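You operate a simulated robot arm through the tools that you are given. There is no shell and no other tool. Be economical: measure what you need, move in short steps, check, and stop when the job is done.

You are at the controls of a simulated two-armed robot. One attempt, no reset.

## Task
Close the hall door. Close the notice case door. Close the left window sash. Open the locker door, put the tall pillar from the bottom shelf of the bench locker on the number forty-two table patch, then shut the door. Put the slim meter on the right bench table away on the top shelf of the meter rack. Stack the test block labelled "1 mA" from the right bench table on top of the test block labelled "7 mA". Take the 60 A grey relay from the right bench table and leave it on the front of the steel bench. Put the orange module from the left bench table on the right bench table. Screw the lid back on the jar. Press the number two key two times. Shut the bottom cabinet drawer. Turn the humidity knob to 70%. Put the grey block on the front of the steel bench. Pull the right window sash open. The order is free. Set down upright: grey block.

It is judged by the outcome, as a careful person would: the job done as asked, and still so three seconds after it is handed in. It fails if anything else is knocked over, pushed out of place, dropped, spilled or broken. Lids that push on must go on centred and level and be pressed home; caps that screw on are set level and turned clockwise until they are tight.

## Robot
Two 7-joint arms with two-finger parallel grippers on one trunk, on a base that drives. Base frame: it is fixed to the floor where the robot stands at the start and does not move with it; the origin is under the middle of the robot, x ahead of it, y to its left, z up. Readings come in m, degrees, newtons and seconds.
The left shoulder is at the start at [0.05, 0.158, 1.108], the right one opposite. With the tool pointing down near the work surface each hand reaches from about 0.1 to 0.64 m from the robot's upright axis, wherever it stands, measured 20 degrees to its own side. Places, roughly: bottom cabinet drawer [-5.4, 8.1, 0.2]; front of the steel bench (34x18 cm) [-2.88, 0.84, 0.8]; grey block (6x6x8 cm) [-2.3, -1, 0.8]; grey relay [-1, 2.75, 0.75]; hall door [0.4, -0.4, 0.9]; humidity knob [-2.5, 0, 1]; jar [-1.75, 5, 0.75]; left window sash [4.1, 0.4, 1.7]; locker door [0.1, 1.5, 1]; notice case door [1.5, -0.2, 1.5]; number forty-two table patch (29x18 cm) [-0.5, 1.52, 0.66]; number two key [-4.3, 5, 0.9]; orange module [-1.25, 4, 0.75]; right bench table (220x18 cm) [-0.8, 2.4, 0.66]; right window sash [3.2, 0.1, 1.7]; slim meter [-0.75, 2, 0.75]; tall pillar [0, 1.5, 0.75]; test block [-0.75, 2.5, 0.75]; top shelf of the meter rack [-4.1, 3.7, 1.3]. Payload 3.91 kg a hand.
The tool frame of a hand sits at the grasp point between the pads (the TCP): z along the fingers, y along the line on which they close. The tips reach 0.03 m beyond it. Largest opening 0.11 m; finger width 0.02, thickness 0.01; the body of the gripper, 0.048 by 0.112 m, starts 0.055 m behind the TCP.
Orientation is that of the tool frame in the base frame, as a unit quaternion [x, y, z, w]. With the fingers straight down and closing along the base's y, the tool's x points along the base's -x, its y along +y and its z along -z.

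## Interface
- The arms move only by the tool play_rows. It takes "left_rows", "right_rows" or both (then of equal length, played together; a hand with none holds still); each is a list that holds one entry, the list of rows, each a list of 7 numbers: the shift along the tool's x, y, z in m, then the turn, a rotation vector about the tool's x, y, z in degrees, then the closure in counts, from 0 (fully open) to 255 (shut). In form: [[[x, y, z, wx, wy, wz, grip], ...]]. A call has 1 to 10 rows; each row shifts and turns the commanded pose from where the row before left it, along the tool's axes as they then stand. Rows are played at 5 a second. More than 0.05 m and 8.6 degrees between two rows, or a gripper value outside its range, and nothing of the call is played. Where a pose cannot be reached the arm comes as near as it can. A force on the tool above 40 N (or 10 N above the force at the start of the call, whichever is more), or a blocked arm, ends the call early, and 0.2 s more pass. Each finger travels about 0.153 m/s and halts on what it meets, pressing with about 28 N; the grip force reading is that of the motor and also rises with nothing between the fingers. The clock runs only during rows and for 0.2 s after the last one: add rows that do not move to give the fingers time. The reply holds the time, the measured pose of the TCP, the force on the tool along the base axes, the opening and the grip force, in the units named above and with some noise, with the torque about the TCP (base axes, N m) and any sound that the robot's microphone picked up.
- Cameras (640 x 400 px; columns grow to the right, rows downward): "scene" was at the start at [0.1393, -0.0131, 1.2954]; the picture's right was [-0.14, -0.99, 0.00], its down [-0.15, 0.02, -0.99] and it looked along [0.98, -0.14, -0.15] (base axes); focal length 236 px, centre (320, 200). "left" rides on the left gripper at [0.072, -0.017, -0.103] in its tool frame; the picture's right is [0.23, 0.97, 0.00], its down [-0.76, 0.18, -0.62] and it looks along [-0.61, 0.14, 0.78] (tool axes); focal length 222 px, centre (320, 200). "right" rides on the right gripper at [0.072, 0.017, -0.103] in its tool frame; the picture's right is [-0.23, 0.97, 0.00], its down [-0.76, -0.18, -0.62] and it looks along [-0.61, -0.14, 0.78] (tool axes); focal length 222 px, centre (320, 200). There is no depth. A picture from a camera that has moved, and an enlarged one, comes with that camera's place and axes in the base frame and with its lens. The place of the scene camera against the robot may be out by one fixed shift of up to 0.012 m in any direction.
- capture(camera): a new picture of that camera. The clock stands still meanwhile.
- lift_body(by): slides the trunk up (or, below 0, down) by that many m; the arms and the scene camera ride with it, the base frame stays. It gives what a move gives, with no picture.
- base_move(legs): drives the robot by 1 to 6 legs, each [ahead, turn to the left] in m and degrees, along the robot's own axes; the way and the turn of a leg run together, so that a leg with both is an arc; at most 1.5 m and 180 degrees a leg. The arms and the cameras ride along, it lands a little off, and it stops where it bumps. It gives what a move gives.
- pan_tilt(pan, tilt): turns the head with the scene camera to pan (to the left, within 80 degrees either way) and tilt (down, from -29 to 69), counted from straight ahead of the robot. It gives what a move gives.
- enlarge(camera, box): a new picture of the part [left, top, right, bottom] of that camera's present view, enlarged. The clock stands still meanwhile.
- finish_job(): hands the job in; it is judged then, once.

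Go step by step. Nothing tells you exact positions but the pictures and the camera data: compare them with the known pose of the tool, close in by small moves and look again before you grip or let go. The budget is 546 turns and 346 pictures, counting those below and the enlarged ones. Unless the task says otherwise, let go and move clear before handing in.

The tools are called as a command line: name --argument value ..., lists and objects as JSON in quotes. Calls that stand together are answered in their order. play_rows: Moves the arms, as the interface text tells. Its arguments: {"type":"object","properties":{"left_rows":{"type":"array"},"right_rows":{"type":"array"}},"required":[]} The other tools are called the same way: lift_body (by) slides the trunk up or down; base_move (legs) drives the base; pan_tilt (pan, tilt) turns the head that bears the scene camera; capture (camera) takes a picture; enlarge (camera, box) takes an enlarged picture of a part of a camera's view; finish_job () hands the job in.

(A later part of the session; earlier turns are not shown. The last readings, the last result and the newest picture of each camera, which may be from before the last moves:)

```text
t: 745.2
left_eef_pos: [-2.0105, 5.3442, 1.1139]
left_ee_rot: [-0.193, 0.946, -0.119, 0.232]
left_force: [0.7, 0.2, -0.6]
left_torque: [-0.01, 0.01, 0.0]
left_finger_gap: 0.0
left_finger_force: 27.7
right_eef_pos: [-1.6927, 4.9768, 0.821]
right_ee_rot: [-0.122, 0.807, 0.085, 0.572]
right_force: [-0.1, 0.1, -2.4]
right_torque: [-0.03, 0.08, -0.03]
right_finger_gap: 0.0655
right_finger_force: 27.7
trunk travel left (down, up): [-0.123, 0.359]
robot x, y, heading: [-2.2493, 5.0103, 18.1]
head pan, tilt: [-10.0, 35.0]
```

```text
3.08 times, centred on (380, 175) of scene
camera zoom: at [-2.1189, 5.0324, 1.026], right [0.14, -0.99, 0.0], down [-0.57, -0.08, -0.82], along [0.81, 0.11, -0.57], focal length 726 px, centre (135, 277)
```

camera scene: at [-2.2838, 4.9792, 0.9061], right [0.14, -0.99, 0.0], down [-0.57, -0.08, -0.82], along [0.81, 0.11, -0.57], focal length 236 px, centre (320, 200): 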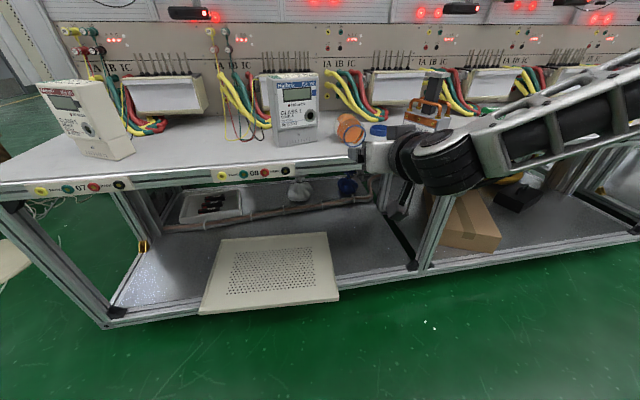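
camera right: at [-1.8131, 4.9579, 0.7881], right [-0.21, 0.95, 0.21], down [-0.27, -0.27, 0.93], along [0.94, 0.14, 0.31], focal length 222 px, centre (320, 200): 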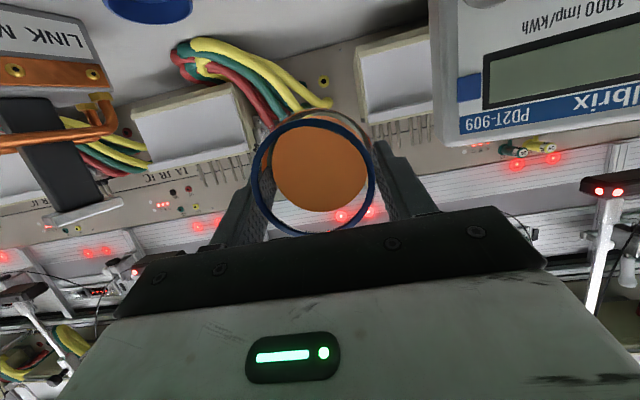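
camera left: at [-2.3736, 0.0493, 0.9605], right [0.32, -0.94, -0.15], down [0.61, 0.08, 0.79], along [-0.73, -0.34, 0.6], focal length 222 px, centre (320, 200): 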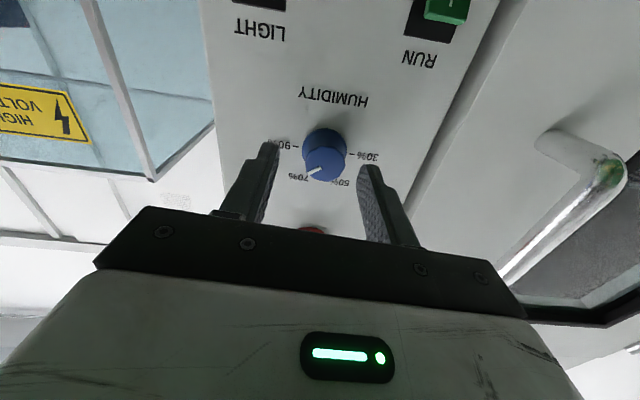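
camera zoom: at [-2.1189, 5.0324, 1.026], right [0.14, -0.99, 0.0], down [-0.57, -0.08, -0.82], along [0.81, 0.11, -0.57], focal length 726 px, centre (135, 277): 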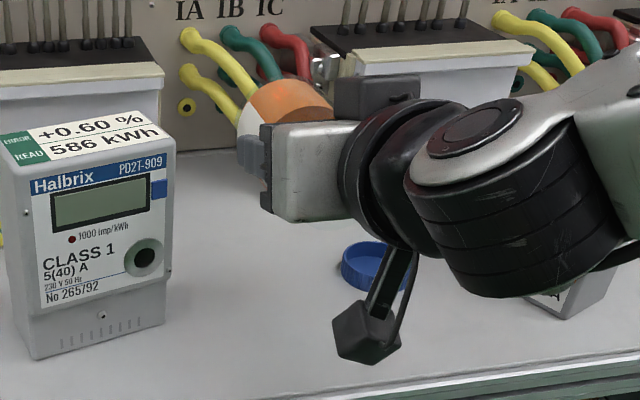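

The jar is held from its mouth end. Now pitching the hand down to swing the jar upright, well above the table.

lift_body --by 0.06

play_rows --right_rows '[[[0, 0, 0, 0, 8, 0, 255], [0, 0, 0, 0, 8, 0, 255], [0, 0, 0, 0, 8, 0, 255], [0, 0, 0, 0, 8, 0, 255], [0, 0, 0, 0, 8, 0, 255], [0, 0, 0, 0, 8, 0, 255], [0, 0, 0, 0, 8, 0, 255], [0, 0, 0, 0, 8, 0, 255], [0, 0, 0, 0, 8, 0, 255]]]'

play_rows --right_rows '[[[0, 0, 0, 0, 6, 0, 255], [0, 0, 0, 0, 6, 0, 255], [0, 0, 0, 0, 0, 0, 255]]]'

enlarge --camera "scene" --box '[280, 110, 480, 270]'

```text
t: 746.2
left_eef_pos: [-2.0106, 5.3449, 1.1736]
left_ee_rot: [-0.192, 0.946, -0.119, 0.232]
left_force: [0.0, -0.4, 1.1]
left_torque: [0.02, 0.0, 0.01]
left_finger_gap: 0.0
left_finger_force: 28.1
right_eef_pos: [-1.693, 4.9772, 0.8817]
right_ee_rot: [-0.122, 0.807, 0.085, 0.572]
right_force: [-0.2, -0.3, -2.7]
right_torque: [0.01, 0.06, -0.04]
right_finger_gap: 0.0654
right_finger_force: 27.4
trunk travel left (down, up): [-0.183, 0.299]
robot x, y, heading: [-2.2493, 5.0069, 17.7]
head pan, tilt: [-10.0, 35.0]
```

```text
t: 748.2
left_eef_pos: [-2.0096, 5.3442, 1.1734]
left_ee_rot: [-0.193, 0.946, -0.118, 0.231]
left_force: [-0.1, 0.1, 0.0]
left_torque: [0.01, 0.0, -0.01]
left_finger_gap: 0.0
left_finger_force: 28.0
right_eef_pos: [-1.6944, 4.9744, 0.8813]
right_ee_rot: [-0.149, 0.989, -0.003, -0.012]
right_force: [0.8, 0.4, -2.7]
right_torque: [0.01, -0.03, -0.02]
right_finger_gap: 0.0653
right_finger_force: 27.8
right hand out of reach, approached as far as the arm can: row 9
trunk travel left (down, up): [-0.183, 0.299]
robot x, y, heading: [-2.2518, 5.0072, 17.8]
head pan, tilt: [-10.0, 35.0]
```

```text
t: 749.0
left_eef_pos: [-2.011, 5.3441, 1.1744]
left_ee_rot: [-0.192, 0.946, -0.12, 0.232]
left_force: [0.2, 0.0, 0.3]
left_torque: [0.0, 0.01, 0.01]
left_finger_gap: 0.0
left_finger_force: 27.8
right_eef_pos: [-1.7154, 4.9508, 0.8773]
right_ee_rot: [-0.147, 0.982, -0.018, -0.114]
right_force: [0.6, 0.0, -3.3]
right_torque: [-0.02, -0.01, -0.02]
right_finger_gap: 0.0652
right_finger_force: 28.3
right hand out of reach, approached as far as the arm can: row 1, 2
trunk travel left (down, up): [-0.183, 0.299]
robot x, y, heading: [-2.2497, 5.0071, 17.8]
head pan, tilt: [-10.0, 35.0]
```

```text
2.50 times, centred on (380, 190) of scene
camera zoom: at [-2.1189, 5.0324, 1.086], right [0.14, -0.99, 0.0], down [-0.57, -0.08, -0.82], along [0.81, 0.11, -0.57], focal length 590 px, centre (170, 225)
```

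zoom: 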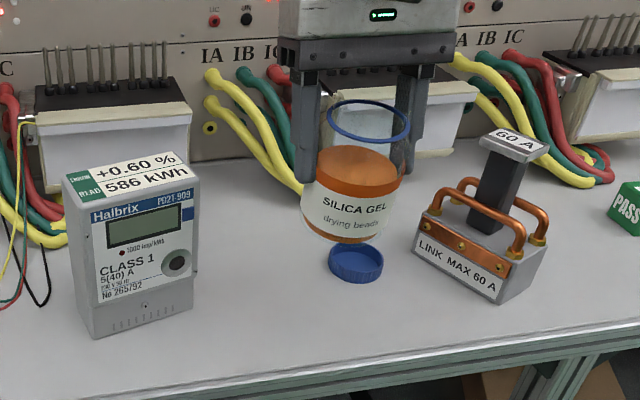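

The jar is upright (within about 6°). Moving it 6 cm in over the table, then lowering.

base_move --legs '[[0.06, 0]]'

lift_body --by -0.1

enlarge --camera "scene" --box '[300, 130, 460, 290]'

```text
t: 750.0
left_eef_pos: [-1.9534, 5.3627, 1.1751]
left_ee_rot: [-0.191, 0.946, -0.12, 0.232]
left_force: [-0.1, -0.2, -0.7]
left_torque: [0.0, 0.0, 0.03]
left_finger_gap: 0.0003
left_finger_force: 28.2
right_eef_pos: [-1.658, 4.9689, 0.8789]
right_ee_rot: [-0.147, 0.982, -0.017, -0.114]
right_force: [-0.1, -0.3, -2.8]
right_torque: [0.01, -0.01, -0.05]
right_finger_gap: 0.0654
right_finger_force: 27.9
trunk travel left (down, up): [-0.183, 0.299]
robot x, y, heading: [-2.196, 5.0255, 17.8]
head pan, tilt: [-10.0, 35.0]
```

```text
t: 751.4
left_eef_pos: [-1.9535, 5.3627, 1.074]
left_ee_rot: [-0.193, 0.946, -0.12, 0.232]
left_force: [0.5, 0.4, -0.6]
left_torque: [-0.03, 0.01, 0.02]
left_finger_gap: 0.0002
left_finger_force: 27.8
right_eef_pos: [-1.6569, 4.9683, 0.7782]
right_ee_rot: [-0.146, 0.982, -0.018, -0.114]
right_force: [-0.1, -0.1, -2.2]
right_torque: [0.05, 0.0, 0.0]
right_finger_gap: 0.0655
right_finger_force: 27.8
trunk travel left (down, up): [-0.083, 0.399]
robot x, y, heading: [-2.197, 5.0256, 18.1]
head pan, tilt: [-10.0, 35.0]
```

```text
2.50 times, centred on (380, 210) of scene
camera zoom: at [-2.0614, 5.051, 0.9861], right [0.14, -0.99, 0.0], down [-0.57, -0.08, -0.82], along [0.81, 0.11, -0.57], focal length 590 px, centre (170, 175)
```

zoom: 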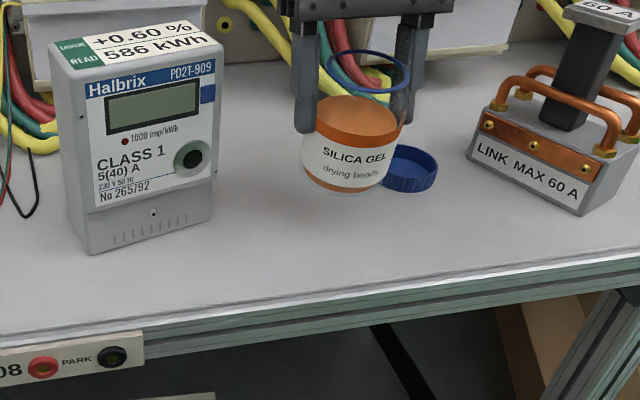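

lift_body --by -0.015

lift_body --by -0.006

lift_body --by -0.005

```text
t: 752.0
left_eef_pos: [-1.9534, 5.3638, 1.0596]
left_ee_rot: [-0.192, 0.946, -0.12, 0.232]
left_force: [0.0, -1.1, -0.6]
left_torque: [0.01, -0.02, -0.03]
left_finger_gap: 0.0
left_finger_force: 27.6
right_eef_pos: [-1.6575, 4.9685, 0.763]
right_ee_rot: [-0.147, 0.983, -0.017, -0.113]
right_force: [-0.4, 0.6, -1.8]
right_torque: [0.01, -0.02, 0.0]
right_finger_gap: 0.0654
right_finger_force: 28.1
trunk travel left (down, up): [-0.068, 0.414]
robot x, y, heading: [-2.1925, 5.025, 17.8]
head pan, tilt: [-10.0, 35.0]
```

```text
t: 752.5
left_eef_pos: [-1.9524, 5.362, 1.0537]
left_ee_rot: [-0.192, 0.946, -0.119, 0.232]
left_force: [0.1, -0.3, 0.0]
left_torque: [-0.02, -0.01, 0.0]
left_finger_gap: 0.0003
left_finger_force: 28.2
right_eef_pos: [-1.6568, 4.9688, 0.7583]
right_ee_rot: [-0.147, 0.982, -0.018, -0.114]
right_force: [-0.2, 0.6, -2.8]
right_torque: [0.01, -0.02, -0.01]
right_finger_gap: 0.0653
right_finger_force: 28.2
trunk travel left (down, up): [-0.062, 0.42]
robot x, y, heading: [-2.1952, 5.0285, 17.8]
head pan, tilt: [-10.0, 35.0]
```

```text
t: 753.1
left_eef_pos: [-1.9538, 5.3629, 1.0477]
left_ee_rot: [-0.192, 0.946, -0.119, 0.231]
left_force: [-0.9, 0.5, 0.0]
left_torque: [0.01, 0.0, 0.0]
left_finger_gap: 0.0001
left_finger_force: 28.5
right_eef_pos: [-1.6578, 4.9693, 0.7533]
right_ee_rot: [-0.147, 0.982, -0.018, -0.113]
right_force: [-0.2, 0.9, -2.5]
right_torque: [0.02, -0.02, -0.03]
right_finger_gap: 0.0657
right_finger_force: 27.8
trunk travel left (down, up): [-0.057, 0.425]
robot x, y, heading: [-2.1974, 5.0278, 17.9]
head pan, tilt: [-10.0, 35.0]
```

lift_body --by -0.008

lift_body --by -0.006

enlarge --camera "scene" --box '[320, 130, 440, 250]'

```text
t: 753.6
left_eef_pos: [-1.9528, 5.362, 1.0397]
left_ee_rot: [-0.192, 0.946, -0.119, 0.232]
left_force: [-1.5, 0.6, -0.3]
left_torque: [-0.01, 0.03, 0.01]
left_finger_gap: 0.0
left_finger_force: 27.5
right_eef_pos: [-1.6585, 4.9684, 0.743]
right_ee_rot: [-0.148, 0.982, -0.017, -0.113]
right_force: [-0.2, 0.6, -3.1]
right_torque: [0.06, -0.01, 0.04]
right_finger_gap: 0.0652
right_finger_force: 28.1
trunk travel left (down, up): [-0.049, 0.433]
robot x, y, heading: [-2.193, 5.0279, 18.0]
head pan, tilt: [-10.0, 35.0]
```

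```text
t: 754.2
left_eef_pos: [-1.9524, 5.3632, 1.0348]
left_ee_rot: [-0.192, 0.946, -0.119, 0.231]
left_force: [-1.1, 0.4, 0.2]
left_torque: [-0.04, -0.02, 0.0]
left_finger_gap: 0.0001
left_finger_force: 28.2
right_eef_pos: [-1.6585, 4.9686, 0.7377]
right_ee_rot: [-0.147, 0.982, -0.018, -0.114]
right_force: [0.8, 0.0, -3.6]
right_torque: [0.02, -0.01, -0.03]
right_finger_gap: 0.0655
right_finger_force: 28.0
trunk travel left (down, up): [-0.043, 0.439]
robot x, y, heading: [-2.1989, 5.0254, 17.9]
head pan, tilt: [-10.0, 35.0]
```

```text
3.33 times, centred on (380, 190) of scene
camera zoom: at [-2.0614, 5.051, 0.946], right [0.14, -0.99, 0.0], down [-0.57, -0.08, -0.82], along [0.81, 0.11, -0.57], focal length 786 px, centre (120, 233)
```

zoom: 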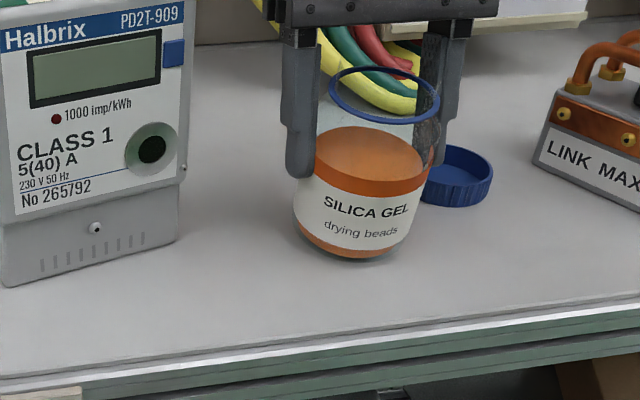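

lift_body --by -0.005

lift_body --by -0.004

lift_body --by -0.004

```text
t: 754.7
left_eef_pos: [-1.9542, 5.3629, 1.0297]
left_ee_rot: [-0.192, 0.946, -0.12, 0.232]
left_force: [0.2, 0.3, -0.1]
left_torque: [0.01, -0.01, 0.01]
left_finger_gap: 0.0
left_finger_force: 28.0
right_eef_pos: [-1.6598, 4.9683, 0.7347]
right_ee_rot: [-0.147, 0.983, -0.017, -0.112]
right_force: [1.7, -1.5, 12.7]
right_torque: [-0.27, 0.19, 0.07]
right_finger_gap: 0.0655
right_finger_force: 27.5
trunk travel left (down, up): [-0.038, 0.444]
robot x, y, heading: [-2.1897, 5.0246, 17.9]
head pan, tilt: [-10.0, 35.0]
```

```text
t: 755.2
left_eef_pos: [-1.9546, 5.363, 1.0252]
left_ee_rot: [-0.193, 0.946, -0.119, 0.233]
left_force: [-0.8, -0.2, -0.1]
left_torque: [-0.03, 0.0, 0.02]
left_finger_gap: 0.0003
left_finger_force: 28.5
right_eef_pos: [-1.6588, 4.9685, 0.733]
right_ee_rot: [-0.147, 0.983, -0.017, -0.11]
right_force: [6.7, -0.4, 26.0]
right_torque: [-0.23, 0.12, 0.06]
right_finger_gap: 0.0657
right_finger_force: 27.7
trunk travel left (down, up): [-0.034, 0.448]
robot x, y, heading: [-2.1929, 5.0254, 17.9]
head pan, tilt: [-10.0, 35.0]
```

```text
t: 755.8
left_eef_pos: [-1.9546, 5.364, 1.0216]
left_ee_rot: [-0.192, 0.946, -0.119, 0.232]
left_force: [-0.1, -0.8, -0.1]
left_torque: [-0.02, -0.01, 0.01]
left_finger_gap: 0.0
left_finger_force: 27.9
right_eef_pos: [-1.6587, 4.9694, 0.7274]
right_ee_rot: [-0.147, 0.982, -0.017, -0.113]
right_force: [3.3, 2.2, 22.6]
right_torque: [0.0, 0.32, -0.01]
right_finger_gap: 0.0652
right_finger_force: 28.1
trunk travel left (down, up): [-0.03, 0.452]
robot x, y, heading: [-2.1933, 5.028, 18.2]
head pan, tilt: [-10.0, 35.0]
```

The jar is on the table. I'll relieve the pressure, open slowly and check that it stands.

lift_body --by 0.003

play_rows --right_rows '[[[0, 0, 0, 0, 0, 0, 150], [0, 0, 0, 0, 0, 0, 90], [0, 0, 0, 0, 0, 0, 40], [0, 0, 0, 0, 0, 0, 30]]]'

enlarge --camera "scene" --box '[320, 130, 440, 250]'

```text
t: 756.3
left_eef_pos: [-1.9533, 5.3634, 1.0241]
left_ee_rot: [-0.193, 0.946, -0.119, 0.231]
left_force: [-0.6, 0.0, -0.7]
left_torque: [0.02, 0.03, 0.01]
left_finger_gap: 0.0
left_finger_force: 27.6
right_eef_pos: [-1.6585, 4.9692, 0.7281]
right_ee_rot: [-0.148, 0.982, -0.019, -0.114]
right_force: [-1.2, 3.3, 5.7]
right_torque: [0.15, 0.22, -0.09]
right_finger_gap: 0.0655
right_finger_force: 28.2
trunk travel left (down, up): [-0.033, 0.449]
robot x, y, heading: [-2.1938, 5.022, 17.9]
head pan, tilt: [-10.0, 35.0]
```

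```text
t: 757.3
left_eef_pos: [-1.9528, 5.3634, 1.0251]
left_ee_rot: [-0.192, 0.946, -0.119, 0.231]
left_force: [0.2, 0.0, 0.2]
left_torque: [-0.04, 0.0, 0.04]
left_finger_gap: 0.0
left_finger_force: 27.5
right_eef_pos: [-1.6583, 4.9685, 0.7285]
right_ee_rot: [-0.147, 0.983, -0.018, -0.113]
right_force: [1.0, 0.7, 0.1]
right_torque: [-0.01, -0.02, 0.0]
right_finger_gap: 0.097
right_finger_force: 0.1
trunk travel left (down, up): [-0.033, 0.449]
robot x, y, heading: [-2.1959, 5.026, 17.9]
head pan, tilt: [-10.0, 35.0]
```

```text
3.33 times, centred on (380, 190) of scene
camera zoom: at [-2.0615, 5.0511, 0.9361], right [0.14, -0.99, 0.0], down [-0.57, -0.08, -0.82], along [0.81, 0.11, -0.57], focal length 786 px, centre (120, 233)
```

zoom: 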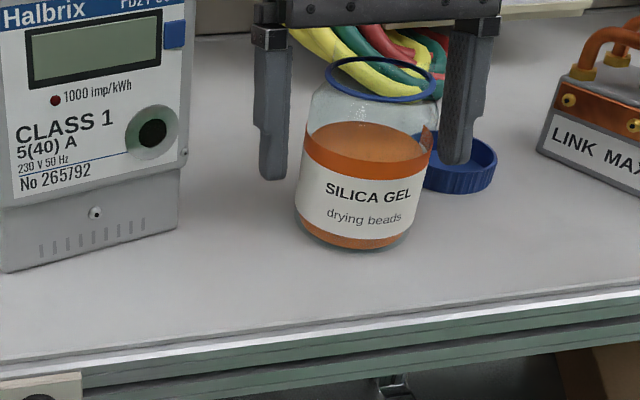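

The jar stands upright with its contents intact. The lid now lies open side up, so it has to be flipped. I'll raise the hand clear, back off, and test how far the wrist can roll.

lift_body --by 0.25

base_move --legs '[[-0.3, 0]]'

play_rows --right_rows '[[[0, 0, 0, 0, -8, 0, 255], [0, 0, 0, 0, -6, 0, 255], [0, 0, 0, 0, 0, 8, 255], [0, 0, 0, 0, 0, 8, 255], [0, 0, 0, 0, 0, 8, 255], [0, 0, 0, 0, 0, 8, 255], [0, 0, 0, 0, 0, 8, 255], [0, 0, 0, 0, 0, 8, 255], [0, 0, 0, 0, 0, 8, 255], [0, 0, 0, 0, 0, 8, 255]]]'

play_rows --right_rows '[[[0, 0, 0, 0, 0, 8, 255], [0, 0, 0, 0, 0, 8, 255], [0, 0, 0, 0, 0, 8, 255], [0, 0, 0, 0, 0, 8, 255], [0, 0, 0, 0, 0, 8, 255], [0, 0, 0, 0, 0, 8, 255], [0, 0, 0, 0, 0, 8, 255], [0, 0, 0, 0, 0, 8, 255], [0, 0, 0, 0, 0, 8, 255], [0, 0, 0, 0, 0, 8, 255]]]'

```text
t: 759.9
left_eef_pos: [-1.9525, 5.3635, 1.2741]
left_ee_rot: [-0.192, 0.946, -0.119, 0.232]
left_force: [0.2, 0.1, -1.5]
left_torque: [-0.02, 0.0, 0.0]
left_finger_gap: 0.0
left_finger_force: 27.9
right_eef_pos: [-1.6583, 4.9689, 0.9793]
right_ee_rot: [-0.147, 0.982, -0.018, -0.114]
right_force: [1.6, 0.3, 0.2]
right_torque: [0.0, -0.02, -0.01]
right_finger_gap: 0.097
right_finger_force: 0.0
trunk travel left (down, up): [-0.283, 0.199]
robot x, y, heading: [-2.1951, 5.0259, 18.3]
head pan, tilt: [-10.0, 35.0]
```

```text
t: 761.9
left_eef_pos: [-2.2408, 5.2705, 1.2742]
left_ee_rot: [-0.192, 0.946, -0.119, 0.232]
left_force: [0.3, -0.1, -0.8]
left_torque: [0.02, -0.04, 0.0]
left_finger_gap: 0.0
left_finger_force: 27.9
right_eef_pos: [-1.9461, 4.8746, 0.9782]
right_ee_rot: [-0.146, 0.983, -0.018, -0.114]
right_force: [0.5, 0.0, 0.4]
right_torque: [0.01, 0.01, 0.01]
right_finger_gap: 0.097
right_finger_force: 0.0
trunk travel left (down, up): [-0.283, 0.199]
robot x, y, heading: [-2.4831, 4.937, 18.0]
head pan, tilt: [-10.0, 35.0]
```

```text
t: 764.1
left_eef_pos: [-2.2393, 5.2711, 1.2758]
left_ee_rot: [-0.192, 0.946, -0.12, 0.232]
left_force: [0.2, -1.3, -0.3]
left_torque: [0.0, 0.02, -0.03]
left_finger_gap: 0.0
left_finger_force: 28.7
right_eef_pos: [-1.945, 4.8744, 0.9793]
right_ee_rot: [0.4, 0.917, 0.004, 0.005]
right_force: [-0.2, -0.9, 0.1]
right_torque: [-0.03, -0.01, 0.02]
right_finger_gap: 0.0
right_finger_force: 27.1
trunk travel left (down, up): [-0.283, 0.199]
robot x, y, heading: [-2.4848, 4.934, 17.8]
head pan, tilt: [-10.0, 35.0]
```

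```text
t: 766.3
left_eef_pos: [-2.2406, 5.2699, 1.2743]
left_ee_rot: [-0.192, 0.946, -0.119, 0.231]
left_force: [-0.2, -0.5, -0.5]
left_torque: [0.02, 0.04, -0.02]
left_finger_gap: 0.0002
left_finger_force: 28.0
right_eef_pos: [-1.9461, 4.8759, 0.9787]
right_ee_rot: [0.896, 0.444, 0.007, 0.002]
right_force: [0.0, 0.2, 0.0]
right_torque: [-0.02, 0.0, 0.0]
right_finger_gap: 0.0
right_finger_force: 28.2
trunk travel left (down, up): [-0.283, 0.199]
robot x, y, heading: [-2.477, 4.9354, 17.8]
head pan, tilt: [-10.0, 35.0]
```

The wrist can roll at least +144°, which makes flipping the lid possible. First I'll unroll, then drag the lid (tip inside its cup) to a clearer spot near the table edge.

play_rows --right_rows '[[[0, 0, 0, 0, 0, -8.5, 255], [0, 0, 0, 0, 0, -8.5, 255], [0, 0, 0, 0, 0, -8.5, 255], [0, 0, 0, 0, 0, -8.5, 255], [0, 0, 0, 0, 0, -8.5, 255], [0, 0, 0, 0, 0, -8.5, 255], [0, 0, 0, 0, 0, -8.5, 255], [0, 0, 0, 0, 0, -8.5, 255], [0, 0, 0, 0, 0, -8.5, 255]]]'

play_rows --right_rows '[[[0, 0, 0, 0, 0, -8.5, 255], [0, 0, 0, 0, 0, -8.5, 255], [0, 0, 0, 0, 0, -8.5, 255], [0, 0, 0, 0, 0, -8.5, 255], [0, 0, 0, 0, 0, -8.5, 255], [0, 0, 0, 0, 0, -8.5, 255], [0, 0, 0, 0, 0, -8.5, 255], [0, 0, 0, 0, 0, -8, 255]]]'

base_move --legs '[[0.2, 0]]'

capture --camera "right"

```text
t: 768.3
left_eef_pos: [-2.2406, 5.2697, 1.2743]
left_ee_rot: [-0.192, 0.946, -0.12, 0.231]
left_force: [-0.3, -0.2, 0.4]
left_torque: [0.0, 0.0, 0.03]
left_finger_gap: 0.0001
left_finger_force: 27.9
right_eef_pos: [-1.9452, 4.8747, 0.979]
right_ee_rot: [0.426, 0.905, 0.004, 0.006]
right_force: [0.0, 0.9, 0.2]
right_torque: [0.01, 0.0, 0.03]
right_finger_gap: 0.0
right_finger_force: 27.5
trunk travel left (down, up): [-0.283, 0.199]
robot x, y, heading: [-2.4809, 4.9348, 18.0]
head pan, tilt: [-10.0, 35.0]
```

```text
t: 770.1
left_eef_pos: [-2.2405, 5.2701, 1.2745]
left_ee_rot: [-0.193, 0.946, -0.119, 0.231]
left_force: [0.5, 0.2, -0.1]
left_torque: [0.0, -0.02, -0.01]
left_finger_gap: 0.0
left_finger_force: 28.0
right_eef_pos: [-1.9459, 4.8741, 0.9777]
right_ee_rot: [-0.148, 0.989, -0.001, 0.007]
right_force: [-0.2, -0.3, -0.5]
right_torque: [-0.01, -0.04, -0.01]
right_finger_gap: 0.0002
right_finger_force: 28.7
trunk travel left (down, up): [-0.283, 0.199]
robot x, y, heading: [-2.4833, 4.9352, 17.8]
head pan, tilt: [-10.0, 35.0]
```

```text
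t: 771.8
left_eef_pos: [-2.0464, 5.3306, 1.2747]
left_ee_rot: [-0.191, 0.947, -0.12, 0.231]
left_force: [0.1, -0.7, 0.4]
left_torque: [-0.02, 0.03, 0.01]
left_finger_gap: 0.0
left_finger_force: 27.9
right_eef_pos: [-1.7529, 4.9361, 0.9784]
right_ee_rot: [-0.146, 0.989, 0.0, 0.006]
right_force: [-0.3, -0.4, -0.5]
right_torque: [0.0, 0.02, 0.0]
right_finger_gap: 0.0002
right_finger_force: 27.7
trunk travel left (down, up): [-0.283, 0.199]
robot x, y, heading: [-2.2896, 4.9936, 17.9]
head pan, tilt: [-10.0, 35.0]
```

```text
69 pictures are left
camera right: at [-1.8267, 4.9317, 1.0819], right [-0.06, 1.0, 0.0], down [0.77, 0.05, 0.63], along [0.63, 0.04, -0.77], focal length 222 px, centre (320, 200)
```

right: 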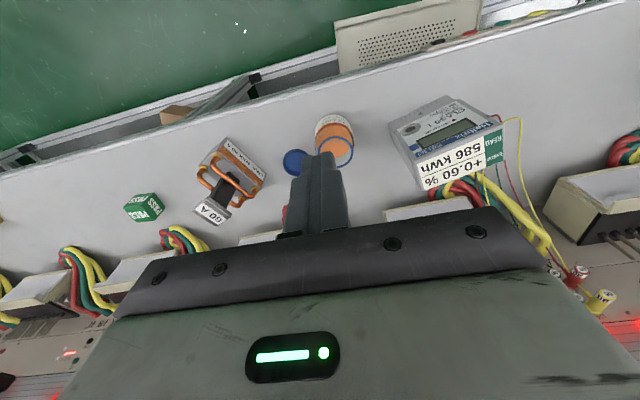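

play_rows --right_rows '[[[-0.02, -0.035, 0, 0, 0, 0, 255], [-0.02, -0.035, 0, 0, 0, 0, 255], [-0.02, -0.035, 0, 0, 0, 0, 255], [0, 0, 0, 0, 0, 0, 255]]]'

base_move --legs '[[0.08, 0]]'

lift_body --by -0.15

capture --camera "right"

```text
t: 772.8
left_eef_pos: [-2.0466, 5.3309, 1.2748]
left_ee_rot: [-0.191, 0.947, -0.119, 0.231]
left_force: [0.2, -1.4, 0.6]
left_torque: [0.01, 0.01, 0.0]
left_finger_gap: 0.0003
left_finger_force: 27.6
right_eef_pos: [-1.6671, 4.8529, 0.9801]
right_ee_rot: [-0.146, 0.989, 0.0, 0.007]
right_force: [0.5, 0.7, 0.2]
right_torque: [0.01, -0.03, -0.02]
right_finger_gap: 0.0
right_finger_force: 28.2
trunk travel left (down, up): [-0.283, 0.199]
robot x, y, heading: [-2.2883, 4.9954, 17.9]
head pan, tilt: [-10.0, 35.0]
```

```text
t: 773.8
left_eef_pos: [-1.9701, 5.3546, 1.275]
left_ee_rot: [-0.191, 0.947, -0.12, 0.231]
left_force: [0.3, -0.2, -0.2]
left_torque: [-0.03, 0.01, 0.01]
left_finger_gap: 0.0
left_finger_force: 28.1
right_eef_pos: [-1.5918, 4.8787, 0.9799]
right_ee_rot: [-0.146, 0.989, -0.001, 0.007]
right_force: [0.5, -0.2, 0.3]
right_torque: [-0.02, 0.0, 0.02]
right_finger_gap: 0.0
right_finger_force: 27.8
trunk travel left (down, up): [-0.283, 0.199]
robot x, y, heading: [-2.2149, 5.0208, 17.9]
head pan, tilt: [-10.0, 35.0]
```

```text
t: 775.6
left_eef_pos: [-1.9727, 5.3557, 1.1243]
left_ee_rot: [-0.191, 0.946, -0.119, 0.232]
left_force: [0.2, 0.0, 0.4]
left_torque: [-0.02, -0.02, -0.02]
left_finger_gap: 0.0001
left_finger_force: 27.6
right_eef_pos: [-1.5926, 4.877, 0.8309]
right_ee_rot: [-0.147, 0.989, 0.0, 0.007]
right_force: [0.4, 0.3, -0.2]
right_torque: [-0.03, 0.01, -0.02]
right_finger_gap: 0.0
right_finger_force: 28.1
trunk travel left (down, up): [-0.133, 0.349]
robot x, y, heading: [-2.2139, 5.0192, 18.0]
head pan, tilt: [-10.0, 35.0]
```

```text
68 pictures are left
camera right: at [-1.6657, 4.8731, 0.9334], right [-0.07, 1.0, 0.0], down [0.77, 0.05, 0.63], along [0.63, 0.04, -0.77], focal length 222 px, centre (320, 200)
```

right: 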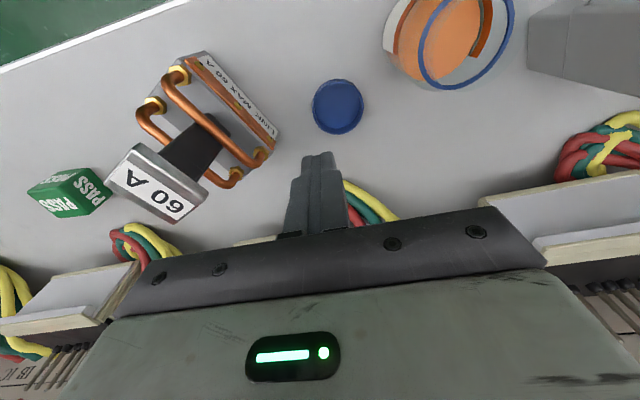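

play_rows --right_rows '[[[-0.004, 0.01, 0, 0, 0, 0, 255], [0, 0, 0, 0, 0, 0, 255]]]'

lift_body --by -0.1

capture --camera "right"

```text
t: 776.2
left_eef_pos: [-1.9719, 5.3553, 1.1246]
left_ee_rot: [-0.191, 0.946, -0.12, 0.232]
left_force: [0.6, 0.6, -0.1]
left_torque: [-0.01, 0.02, 0.04]
left_finger_gap: 0.0
left_finger_force: 27.8
right_eef_pos: [-1.5901, 4.8893, 0.8303]
right_ee_rot: [-0.147, 0.989, 0.0, 0.008]
right_force: [-0.6, 0.2, 0.1]
right_torque: [0.01, 0.01, 0.0]
right_finger_gap: 0.0
right_finger_force: 27.7
trunk travel left (down, up): [-0.133, 0.349]
robot x, y, heading: [-2.2135, 5.0182, 17.8]
head pan, tilt: [-10.0, 35.0]
```

```text
t: 777.5
left_eef_pos: [-1.9721, 5.3558, 1.0245]
left_ee_rot: [-0.191, 0.946, -0.119, 0.231]
left_force: [0.3, -0.4, -0.1]
left_torque: [-0.03, 0.02, -0.02]
left_finger_gap: 0.0001
left_finger_force: 28.3
right_eef_pos: [-1.5906, 4.8893, 0.7305]
right_ee_rot: [-0.146, 0.989, 0.0, 0.007]
right_force: [0.3, -0.2, -0.7]
right_torque: [0.01, 0.0, -0.02]
right_finger_gap: 0.0
right_finger_force: 28.3
trunk travel left (down, up): [-0.033, 0.449]
robot x, y, heading: [-2.2134, 5.0192, 17.7]
head pan, tilt: [-10.0, 35.0]
```

```text
67 pictures are left
camera right: at [-1.6649, 4.8837, 0.8338], right [-0.07, 1.0, 0.0], down [0.77, 0.05, 0.63], along [0.63, 0.04, -0.77], focal length 222 px, centre (320, 200)
```

right: 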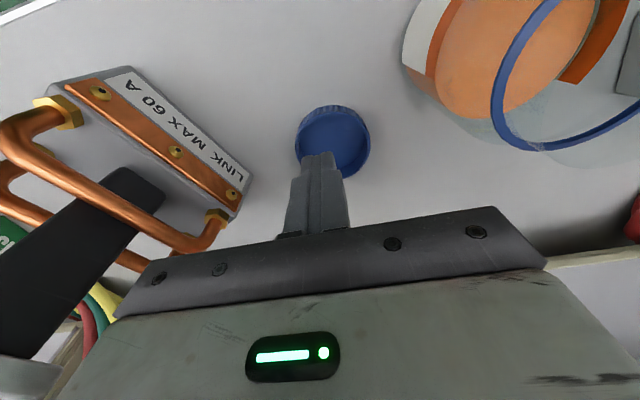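

The tip is above the cup's interior. Lowering into it and dragging the lid back toward the table edge.

lift_body --by -0.026

play_rows --right_rows '[[[0, -0.008, 0, 0, 0, 0, 255], [0.015, -0.004, 0, 0, 0, 0, 255], [0.018, -0.002, 0, 0, 0, 0, 255], [0.018, 0, 0, 0, 0, 0, 255], [0.018, 0, 0, 0, 0, 0, 255], [0, 0, 0, 0, 0, 0, 255]]]'

capture --camera "right"

enlarge --camera "scene" --box '[320, 120, 480, 240]'

```text
t: 778.2
left_eef_pos: [-1.9716, 5.3548, 0.9979]
left_ee_rot: [-0.192, 0.946, -0.119, 0.232]
left_force: [0.2, 0.4, 0.0]
left_torque: [-0.01, -0.03, -0.01]
left_finger_gap: 0.0
left_finger_force: 28.1
right_eef_pos: [-1.5902, 4.8895, 0.7043]
right_ee_rot: [-0.147, 0.989, 0.0, 0.007]
right_force: [-0.5, -0.2, 0.8]
right_torque: [-0.02, 0.01, 0.0]
right_finger_gap: 0.0
right_finger_force: 27.9
trunk travel left (down, up): [-0.007, 0.475]
robot x, y, heading: [-2.215, 5.0186, 17.9]
head pan, tilt: [-10.0, 35.0]
```

```text
t: 779.6
left_eef_pos: [-1.9719, 5.3553, 0.9982]
left_ee_rot: [-0.191, 0.946, -0.12, 0.231]
left_force: [-0.3, 0.0, 0.7]
left_torque: [0.04, -0.03, -0.01]
left_finger_gap: 0.0
left_finger_force: 28.6
right_eef_pos: [-1.6532, 4.8547, 0.7034]
right_ee_rot: [-0.146, 0.989, 0.0, 0.007]
right_force: [-0.7, 0.5, -0.9]
right_torque: [0.01, 0.01, 0.0]
right_finger_gap: 0.0
right_finger_force: 28.0
trunk travel left (down, up): [-0.007, 0.475]
robot x, y, heading: [-2.213, 5.0193, 17.6]
head pan, tilt: [-10.0, 35.0]
```

```text
66 pictures are left
camera right: at [-1.7269, 4.8492, 0.8068], right [-0.06, 1.0, 0.0], down [0.77, 0.05, 0.63], along [0.63, 0.04, -0.77], focal length 222 px, centre (320, 200)
```

right: 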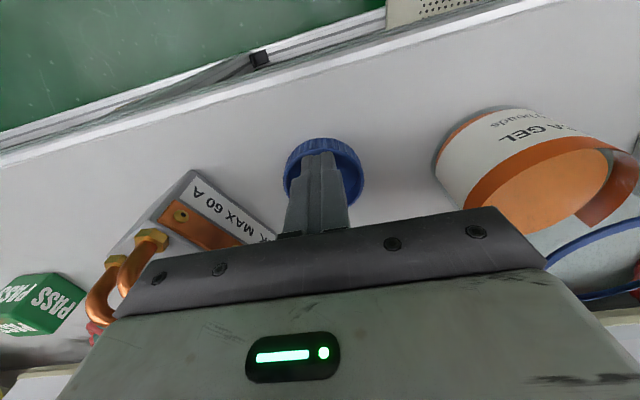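

```text
3.33 times, centred on (400, 180) of scene
camera zoom: at [-2.0806, 5.0439, 0.9101], right [0.13, -0.99, 0.0], down [-0.57, -0.08, -0.82], along [0.81, 0.11, -0.57], focal length 786 px, centre (53, 267)
```

zoom: 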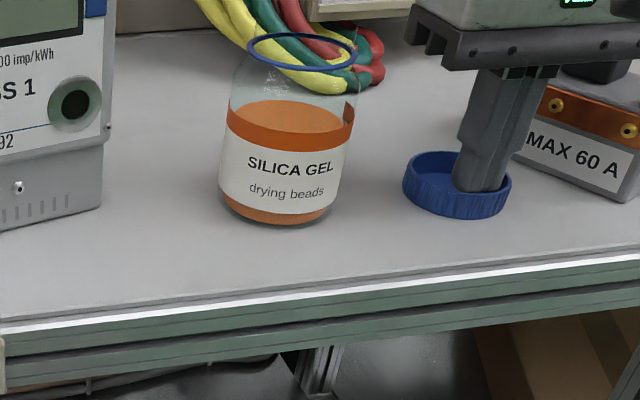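

The lid is now at about u=-0.05, v=5.124, near the edge and clear of the jar. I'll rise, back off, pitch the hand toward level and then roll it 180° (camera on top).

lift_body --by 0.27

base_move --legs '[[-0.3, 0]]'

play_rows --right_rows '[[[0, 0, -0.012, 0, -8, 0, 255], [-0.002, 0, -0.012, 0, -8, 0, 255], [-0.004, 0, -0.011, 0, -8, 0, 255], [-0.005, 0, -0.011, 0, -8, 0, 255], [-0.006, 0, -0.01, 0, -8, 0, 255], [-0.008, 0, -0.009, 0, -8, 0, 255], [-0.009, 0, -0.008, 0, -8, 0, 255], [-0.01, 0, -0.006, 0, -8, 0, 255], [-0.011, 0, -0.004, 0, -6, 0, 255]]]'

play_rows --right_rows '[[[0, 0, 0, 0, 0, 8.5, 255], [0, 0, 0, 0, 0, 8.5, 255], [0, 0, 0, 0, 0, 8.5, 255], [0, 0, 0, 0, 0, 8.5, 255], [0, 0, 0, 0, 0, 8.5, 255], [0, 0, 0, 0, 0, 8.5, 255], [0, 0, 0, 0, 0, 8.5, 255], [0, 0, 0, 0, 0, 8.5, 255], [0, 0, 0, 0, 0, 8.5, 255], [0, 0, 0, 0, 0, 8.5, 255]]]'

play_rows --right_rows '[[[0, 0, 0, 0, 0, 8.5, 255], [0, 0, 0, 0, 0, 8.5, 255], [0, 0, 0, 0, 0, 8.5, 255], [0, 0, 0, 0, 0, 8.5, 255], [0, 0, 0, 0, 0, 8.5, 255], [0, 0, 0, 0, 0, 8.5, 255], [0, 0, 0, 0, 0, 8.5, 255], [0, 0, 0, 0, 0, 8.5, 255], [0, 0, 0, 0, 0, 8.5, 255], [0, 0, 0, 0, 0, 8.5, 255]]]'

```text
t: 782.4
left_eef_pos: [-1.9712, 5.3551, 1.2691]
left_ee_rot: [-0.192, 0.946, -0.119, 0.231]
left_force: [-0.1, 0.1, 0.2]
left_torque: [-0.01, 0.03, 0.01]
left_finger_gap: 0.0
left_finger_force: 27.7
right_eef_pos: [-1.6528, 4.8532, 0.974]
right_ee_rot: [-0.147, 0.989, 0.0, 0.007]
right_force: [-0.2, -0.3, -0.9]
right_torque: [0.02, 0.0, -0.01]
right_finger_gap: 0.0
right_finger_force: 28.0
trunk travel left (down, up): [-0.277, 0.205]
robot x, y, heading: [-2.2136, 5.0181, 17.8]
head pan, tilt: [-10.0, 35.0]
```

```text
t: 784.4
left_eef_pos: [-2.259, 5.264, 1.2687]
left_ee_rot: [-0.191, 0.947, -0.12, 0.231]
left_force: [0.3, 0.3, -0.2]
left_torque: [-0.04, 0.0, 0.0]
left_finger_gap: 0.0
left_finger_force: 28.4
right_eef_pos: [-1.9392, 4.7619, 0.9741]
right_ee_rot: [-0.146, 0.989, 0.0, 0.007]
right_force: [-0.1, 0.1, -0.8]
right_torque: [0.02, -0.01, 0.02]
right_finger_gap: 0.0
right_finger_force: 27.5
trunk travel left (down, up): [-0.277, 0.205]
robot x, y, heading: [-2.4996, 4.926, 17.6]
head pan, tilt: [-10.0, 35.0]
```

```text
t: 786.4
left_eef_pos: [-2.2577, 5.2636, 1.2679]
left_ee_rot: [-0.191, 0.947, -0.119, 0.231]
left_force: [0.3, 0.5, 1.0]
left_torque: [0.0, 0.01, -0.01]
left_finger_gap: 0.0
left_finger_force: 28.3
right_eef_pos: [-1.9378, 4.7621, 1.0806]
right_ee_rot: [-0.12, 0.806, 0.085, 0.573]
right_force: [0.4, 0.0, 0.4]
right_torque: [0.04, 0.03, 0.0]
right_finger_gap: 0.0
right_finger_force: 27.9
trunk travel left (down, up): [-0.277, 0.205]
robot x, y, heading: [-2.4995, 4.9303, 17.6]
head pan, tilt: [-10.0, 35.0]
```

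```text
t: 788.6
left_eef_pos: [-2.258, 5.2638, 1.2676]
left_ee_rot: [-0.191, 0.947, -0.119, 0.231]
left_force: [0.3, 0.1, -0.1]
left_torque: [-0.03, 0.0, 0.04]
left_finger_gap: 0.0
left_finger_force: 28.1
right_eef_pos: [-1.9379, 4.7616, 1.0811]
right_ee_rot: [0.457, 0.675, 0.45, 0.365]
right_force: [0.6, -1.1, 0.9]
right_torque: [-0.03, 0.02, 0.01]
right_finger_gap: 0.0
right_finger_force: 27.8
trunk travel left (down, up): [-0.277, 0.205]
robot x, y, heading: [-2.501, 4.9289, 17.6]
head pan, tilt: [-10.0, 35.0]
```

```text
t: 790.8
left_eef_pos: [-2.2594, 5.2635, 1.2698]
left_ee_rot: [-0.19, 0.947, -0.119, 0.232]
left_force: [0.0, 0.7, 0.7]
left_torque: [-0.01, -0.01, 0.02]
left_finger_gap: 0.0002
left_finger_force: 27.8
right_eef_pos: [-1.939, 4.7622, 1.0809]
right_ee_rot: [0.793, 0.189, 0.578, -0.035]
right_force: [0.5, 0.0, -0.4]
right_torque: [0.0, -0.02, 0.03]
right_finger_gap: 0.0
right_finger_force: 28.3
trunk travel left (down, up): [-0.277, 0.205]
robot x, y, heading: [-2.5034, 4.93, 17.7]
head pan, tilt: [-10.0, 35.0]
```

Rolled 170° without trouble. Completing the roll, lowering the trunk, opening the fingers, and bringing the hand down to table level in front of the lid.

play_rows --right_rows '[[[0, 0, 0, 0, 0, 8.3, 81], [0, 0, 0, 0, 0, 1.5, 81]]]'

lift_body --by -0.27

play_rows --right_rows '[[[-0.038, 0, 0.0, 0, 0, 0, 81], [-0.038, 0, 0.0, 0, 0, 0, 81], [-0.035, 0, 0.0, 0, 0, 0, 81], [0, 0, 0, 0, 0, 0, 81]]]'

capture --camera "right"

```text
t: 791.4
left_eef_pos: [-2.2572, 5.2618, 1.2691]
left_ee_rot: [-0.191, 0.947, -0.12, 0.23]
left_force: [-0.5, -1.2, 0.1]
left_torque: [0.03, 0.01, 0.02]
left_finger_gap: 0.0
left_finger_force: 28.1
right_eef_pos: [-1.9383, 4.7628, 1.08]
right_ee_rot: [0.806, 0.121, 0.573, -0.084]
right_force: [-0.8, 0.0, -1.1]
right_torque: [-0.01, 0.05, -0.01]
right_finger_gap: 0.0749
right_finger_force: 0.2
trunk travel left (down, up): [-0.277, 0.205]
robot x, y, heading: [-2.5002, 4.9263, 17.8]
head pan, tilt: [-10.0, 35.0]
```

```text
t: 794.2
left_eef_pos: [-2.2585, 5.2633, 0.9979]
left_ee_rot: [-0.19, 0.946, -0.12, 0.232]
left_force: [-0.2, 0.3, 1.0]
left_torque: [0.0, 0.0, 0.02]
left_finger_gap: 0.0
left_finger_force: 28.1
right_eef_pos: [-1.9376, 4.762, 0.81]
right_ee_rot: [0.806, 0.121, 0.573, -0.084]
right_force: [0.2, 0.2, 0.1]
right_torque: [0.01, -0.04, 0.0]
right_finger_gap: 0.0754
right_finger_force: 0.0
trunk travel left (down, up): [-0.007, 0.475]
robot x, y, heading: [-2.5029, 4.9284, 17.6]
head pan, tilt: [-10.0, 35.0]
```

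```text
t: 795.2
left_eef_pos: [-2.2588, 5.2641, 0.9985]
left_ee_rot: [-0.192, 0.946, -0.119, 0.231]
left_force: [0.6, -0.4, -1.2]
left_torque: [0.03, 0.01, 0.0]
left_finger_gap: 0.0001
left_finger_force: 27.9
right_eef_pos: [-1.9716, 4.751, 0.7071]
right_ee_rot: [0.806, 0.121, 0.573, -0.083]
right_force: [-0.6, -1.0, 1.0]
right_torque: [0.01, -0.05, 0.0]
right_finger_gap: 0.0751
right_finger_force: 0.0
trunk travel left (down, up): [-0.007, 0.475]
robot x, y, heading: [-2.5005, 4.928, 17.7]
head pan, tilt: [-10.0, 35.0]
```

```text
64 pictures are left
camera right: at [-2.0362, 4.7153, 0.8106], right [0.21, -0.95, -0.21], down [-0.85, -0.08, -0.52], along [0.48, 0.29, -0.83], focal length 222 px, centre (320, 200)
```

right: 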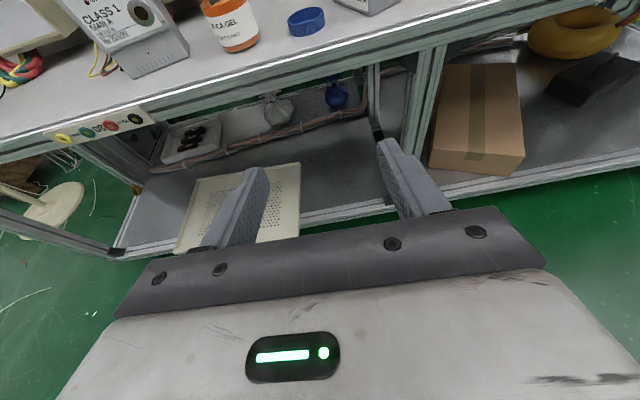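

The view is excellent with the camera on top. Lowering the last 2.4 cm and driving in 0.25 m.

play_rows --right_rows '[[[-0.022, -0.006, 0.0, 0, 0, 0, 81], [0, 0, 0, 0, 0, 0, 81]]]'

base_move --legs '[[0.25, 0]]'

capture --camera "right"

```text
t: 795.8
left_eef_pos: [-2.2584, 5.264, 0.9976]
left_ee_rot: [-0.191, 0.946, -0.119, 0.231]
left_force: [-0.2, -0.1, -0.1]
left_torque: [-0.01, 0.03, -0.02]
left_finger_gap: 0.0
left_finger_force: 27.8
right_eef_pos: [-1.9806, 4.7552, 0.6856]
right_ee_rot: [0.806, 0.122, 0.574, -0.084]
right_force: [0.4, 0.0, -0.3]
right_torque: [-0.01, 0.04, 0.0]
right_finger_gap: 0.0749
right_finger_force: 0.1
trunk travel left (down, up): [-0.007, 0.475]
robot x, y, heading: [-2.4992, 4.9254, 17.5]
head pan, tilt: [-10.0, 35.0]
```

```text
t: 797.6
left_eef_pos: [-2.018, 5.3399, 0.9982]
left_ee_rot: [-0.191, 0.946, -0.12, 0.232]
left_force: [0.4, -1.1, -0.6]
left_torque: [-0.01, 0.03, -0.02]
left_finger_gap: 0.0
left_finger_force: 27.9
right_eef_pos: [-1.7406, 4.83, 0.6873]
right_ee_rot: [0.806, 0.12, 0.574, -0.083]
right_force: [0.5, -0.7, -0.7]
right_torque: [-0.01, 0.0, 0.01]
right_finger_gap: 0.0749
right_finger_force: 0.1
trunk travel left (down, up): [-0.007, 0.475]
robot x, y, heading: [-2.2602, 5.0045, 17.8]
head pan, tilt: [-10.0, 35.0]
```

```text
63 pictures are left
camera right: at [-1.8052, 4.7945, 0.7898], right [0.21, -0.95, -0.21], down [-0.85, -0.08, -0.52], along [0.48, 0.29, -0.83], focal length 222 px, centre (320, 200)
```

right: 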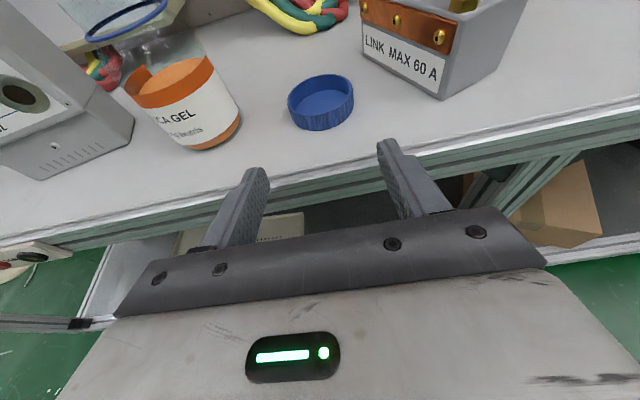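

play_rows --right_rows '[[[0, 0.004, 0.0, 0, 0, 0, 81], [0, 0, 0, 0, 0, 0, 81]]]'

base_move --legs '[[0.095, 0]]'

capture --camera "right"

```text
t: 798.2
left_eef_pos: [-2.0183, 5.3388, 0.9983]
left_ee_rot: [-0.19, 0.946, -0.12, 0.232]
left_force: [0.1, -0.5, 0.0]
left_torque: [0.01, -0.02, 0.03]
left_finger_gap: 0.0001
left_finger_force: 27.5
right_eef_pos: [-1.7392, 4.8269, 0.6871]
right_ee_rot: [0.806, 0.121, 0.573, -0.083]
right_force: [0.0, 0.0, -0.1]
right_torque: [0.02, 0.0, -0.01]
right_finger_gap: 0.0751
right_finger_force: 0.0
trunk travel left (down, up): [-0.007, 0.475]
robot x, y, heading: [-2.2615, 5.0064, 17.7]
head pan, tilt: [-10.0, 35.0]
```

```text
t: 799.3
left_eef_pos: [-1.9248, 5.3693, 1.0003]
left_ee_rot: [-0.191, 0.946, -0.12, 0.231]
left_force: [-0.1, 0.1, -0.6]
left_torque: [-0.01, -0.02, 0.0]
left_finger_gap: 0.0
left_finger_force: 27.7
right_eef_pos: [-1.6481, 4.8552, 0.6873]
right_ee_rot: [0.806, 0.121, 0.574, -0.083]
right_force: [0.2, 0.1, 0.5]
right_torque: [-0.02, 0.01, -0.01]
right_finger_gap: 0.0747
right_finger_force: 0.1
trunk travel left (down, up): [-0.007, 0.475]
robot x, y, heading: [-2.169, 5.0336, 17.4]
head pan, tilt: [-10.0, 35.0]
```

```text
62 pictures are left
camera right: at [-1.7118, 4.8196, 0.7902], right [0.21, -0.95, -0.21], down [-0.85, -0.08, -0.52], along [0.48, 0.29, -0.83], focal length 222 px, centre (320, 200)
```

right: 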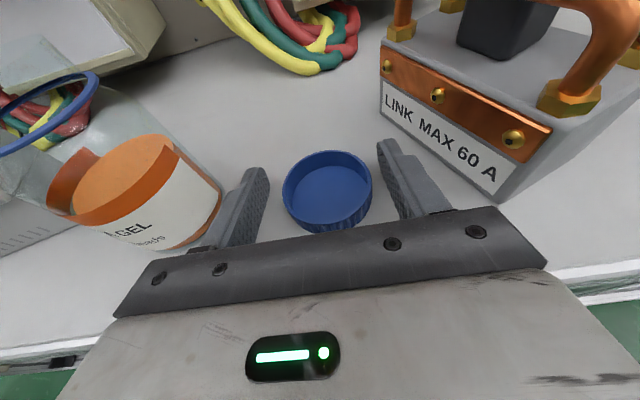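

The lid sits between the pads. I'll back 8 mm, lower 7 mm, and grip.

play_rows --right_rows '[[[-0.003, 0, -0.008, 0, 0, 0, 81], [0, 0, 0, 0, 0, 0, 81]]]'

lift_body --by -0.005

play_rows --right_rows '[[[0, 0, 0, 0, 0, 0, 120], [0, 0, 0, 0, 0, 0, 200], [0, 0, 0, 0, 0, 0, 255], [0, 0, 0, 0, 0, 0, 255]]]'

lift_body --by 0.08

capture --camera "right"

```text
t: 799.9
left_eef_pos: [-1.9254, 5.3693, 0.9985]
left_ee_rot: [-0.19, 0.946, -0.12, 0.232]
left_force: [0.6, -0.2, -0.1]
left_torque: [0.02, 0.01, -0.01]
left_finger_gap: 0.0
left_finger_force: 28.3
right_eef_pos: [-1.6546, 4.8539, 0.6867]
right_ee_rot: [0.806, 0.121, 0.574, -0.083]
right_force: [-0.4, 0.6, 0.3]
right_torque: [-0.01, -0.03, -0.02]
right_finger_gap: 0.075
right_finger_force: 0.1
trunk travel left (down, up): [-0.007, 0.475]
robot x, y, heading: [-2.1691, 5.0314, 17.8]
head pan, tilt: [-10.0, 35.0]
```

```text
t: 800.5
left_eef_pos: [-1.9256, 5.3689, 0.9934]
left_ee_rot: [-0.189, 0.947, -0.119, 0.231]
left_force: [0.4, -1.1, 0.1]
left_torque: [-0.03, 0.0, 0.02]
left_finger_gap: 0.0003
left_finger_force: 28.1
right_eef_pos: [-1.6555, 4.8547, 0.6802]
right_ee_rot: [0.806, 0.12, 0.574, -0.083]
right_force: [0.5, 1.1, 0.0]
right_torque: [-0.02, 0.01, -0.02]
right_finger_gap: 0.0752
right_finger_force: 0.1
trunk travel left (down, up): [-0.002, 0.48]
robot x, y, heading: [-2.1673, 5.0349, 17.4]
head pan, tilt: [-10.0, 35.0]
```

```text
t: 801.5
left_eef_pos: [-1.9257, 5.3693, 0.9938]
left_ee_rot: [-0.19, 0.947, -0.12, 0.231]
left_force: [0.6, -0.1, 0.4]
left_torque: [-0.04, 0.01, 0.02]
left_finger_gap: 0.0
left_finger_force: 28.1
right_eef_pos: [-1.6563, 4.8536, 0.6811]
right_ee_rot: [0.806, 0.12, 0.573, -0.083]
right_force: [0.7, -0.4, 0.4]
right_torque: [-0.01, 0.01, -0.03]
right_finger_gap: 0.0549
right_finger_force: 28.3
trunk travel left (down, up): [-0.002, 0.48]
robot x, y, heading: [-2.1703, 5.0372, 17.6]
head pan, tilt: [-10.0, 35.0]
```

```text
t: 802.6
left_eef_pos: [-1.9255, 5.3682, 1.0736]
left_ee_rot: [-0.19, 0.947, -0.12, 0.231]
left_force: [0.0, -0.5, -0.1]
left_torque: [0.0, -0.01, 0.01]
left_finger_gap: 0.0
left_finger_force: 27.9
right_eef_pos: [-1.6556, 4.853, 0.7608]
right_ee_rot: [0.806, 0.12, 0.574, -0.083]
right_force: [0.7, -0.9, 0.1]
right_torque: [0.01, -0.01, -0.05]
right_finger_gap: 0.0549
right_finger_force: 27.6
trunk travel left (down, up): [-0.082, 0.4]
robot x, y, heading: [-2.1666, 5.0344, 18.1]
head pan, tilt: [-10.0, 35.0]
```

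```text
61 pictures are left
camera right: at [-1.7202, 4.8176, 0.8641], right [0.21, -0.95, -0.21], down [-0.85, -0.08, -0.51], along [0.48, 0.29, -0.83], focal length 222 px, centre (320, 200)
```

right: 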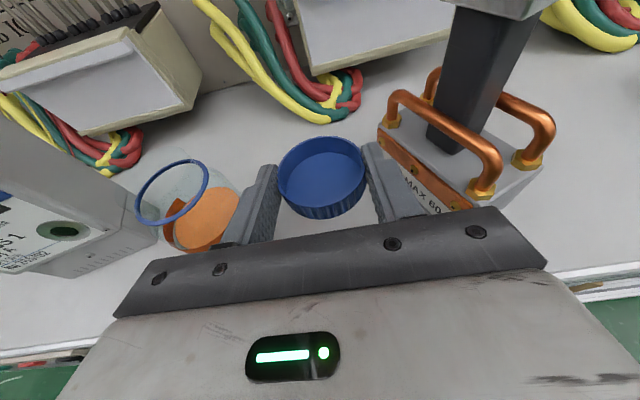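

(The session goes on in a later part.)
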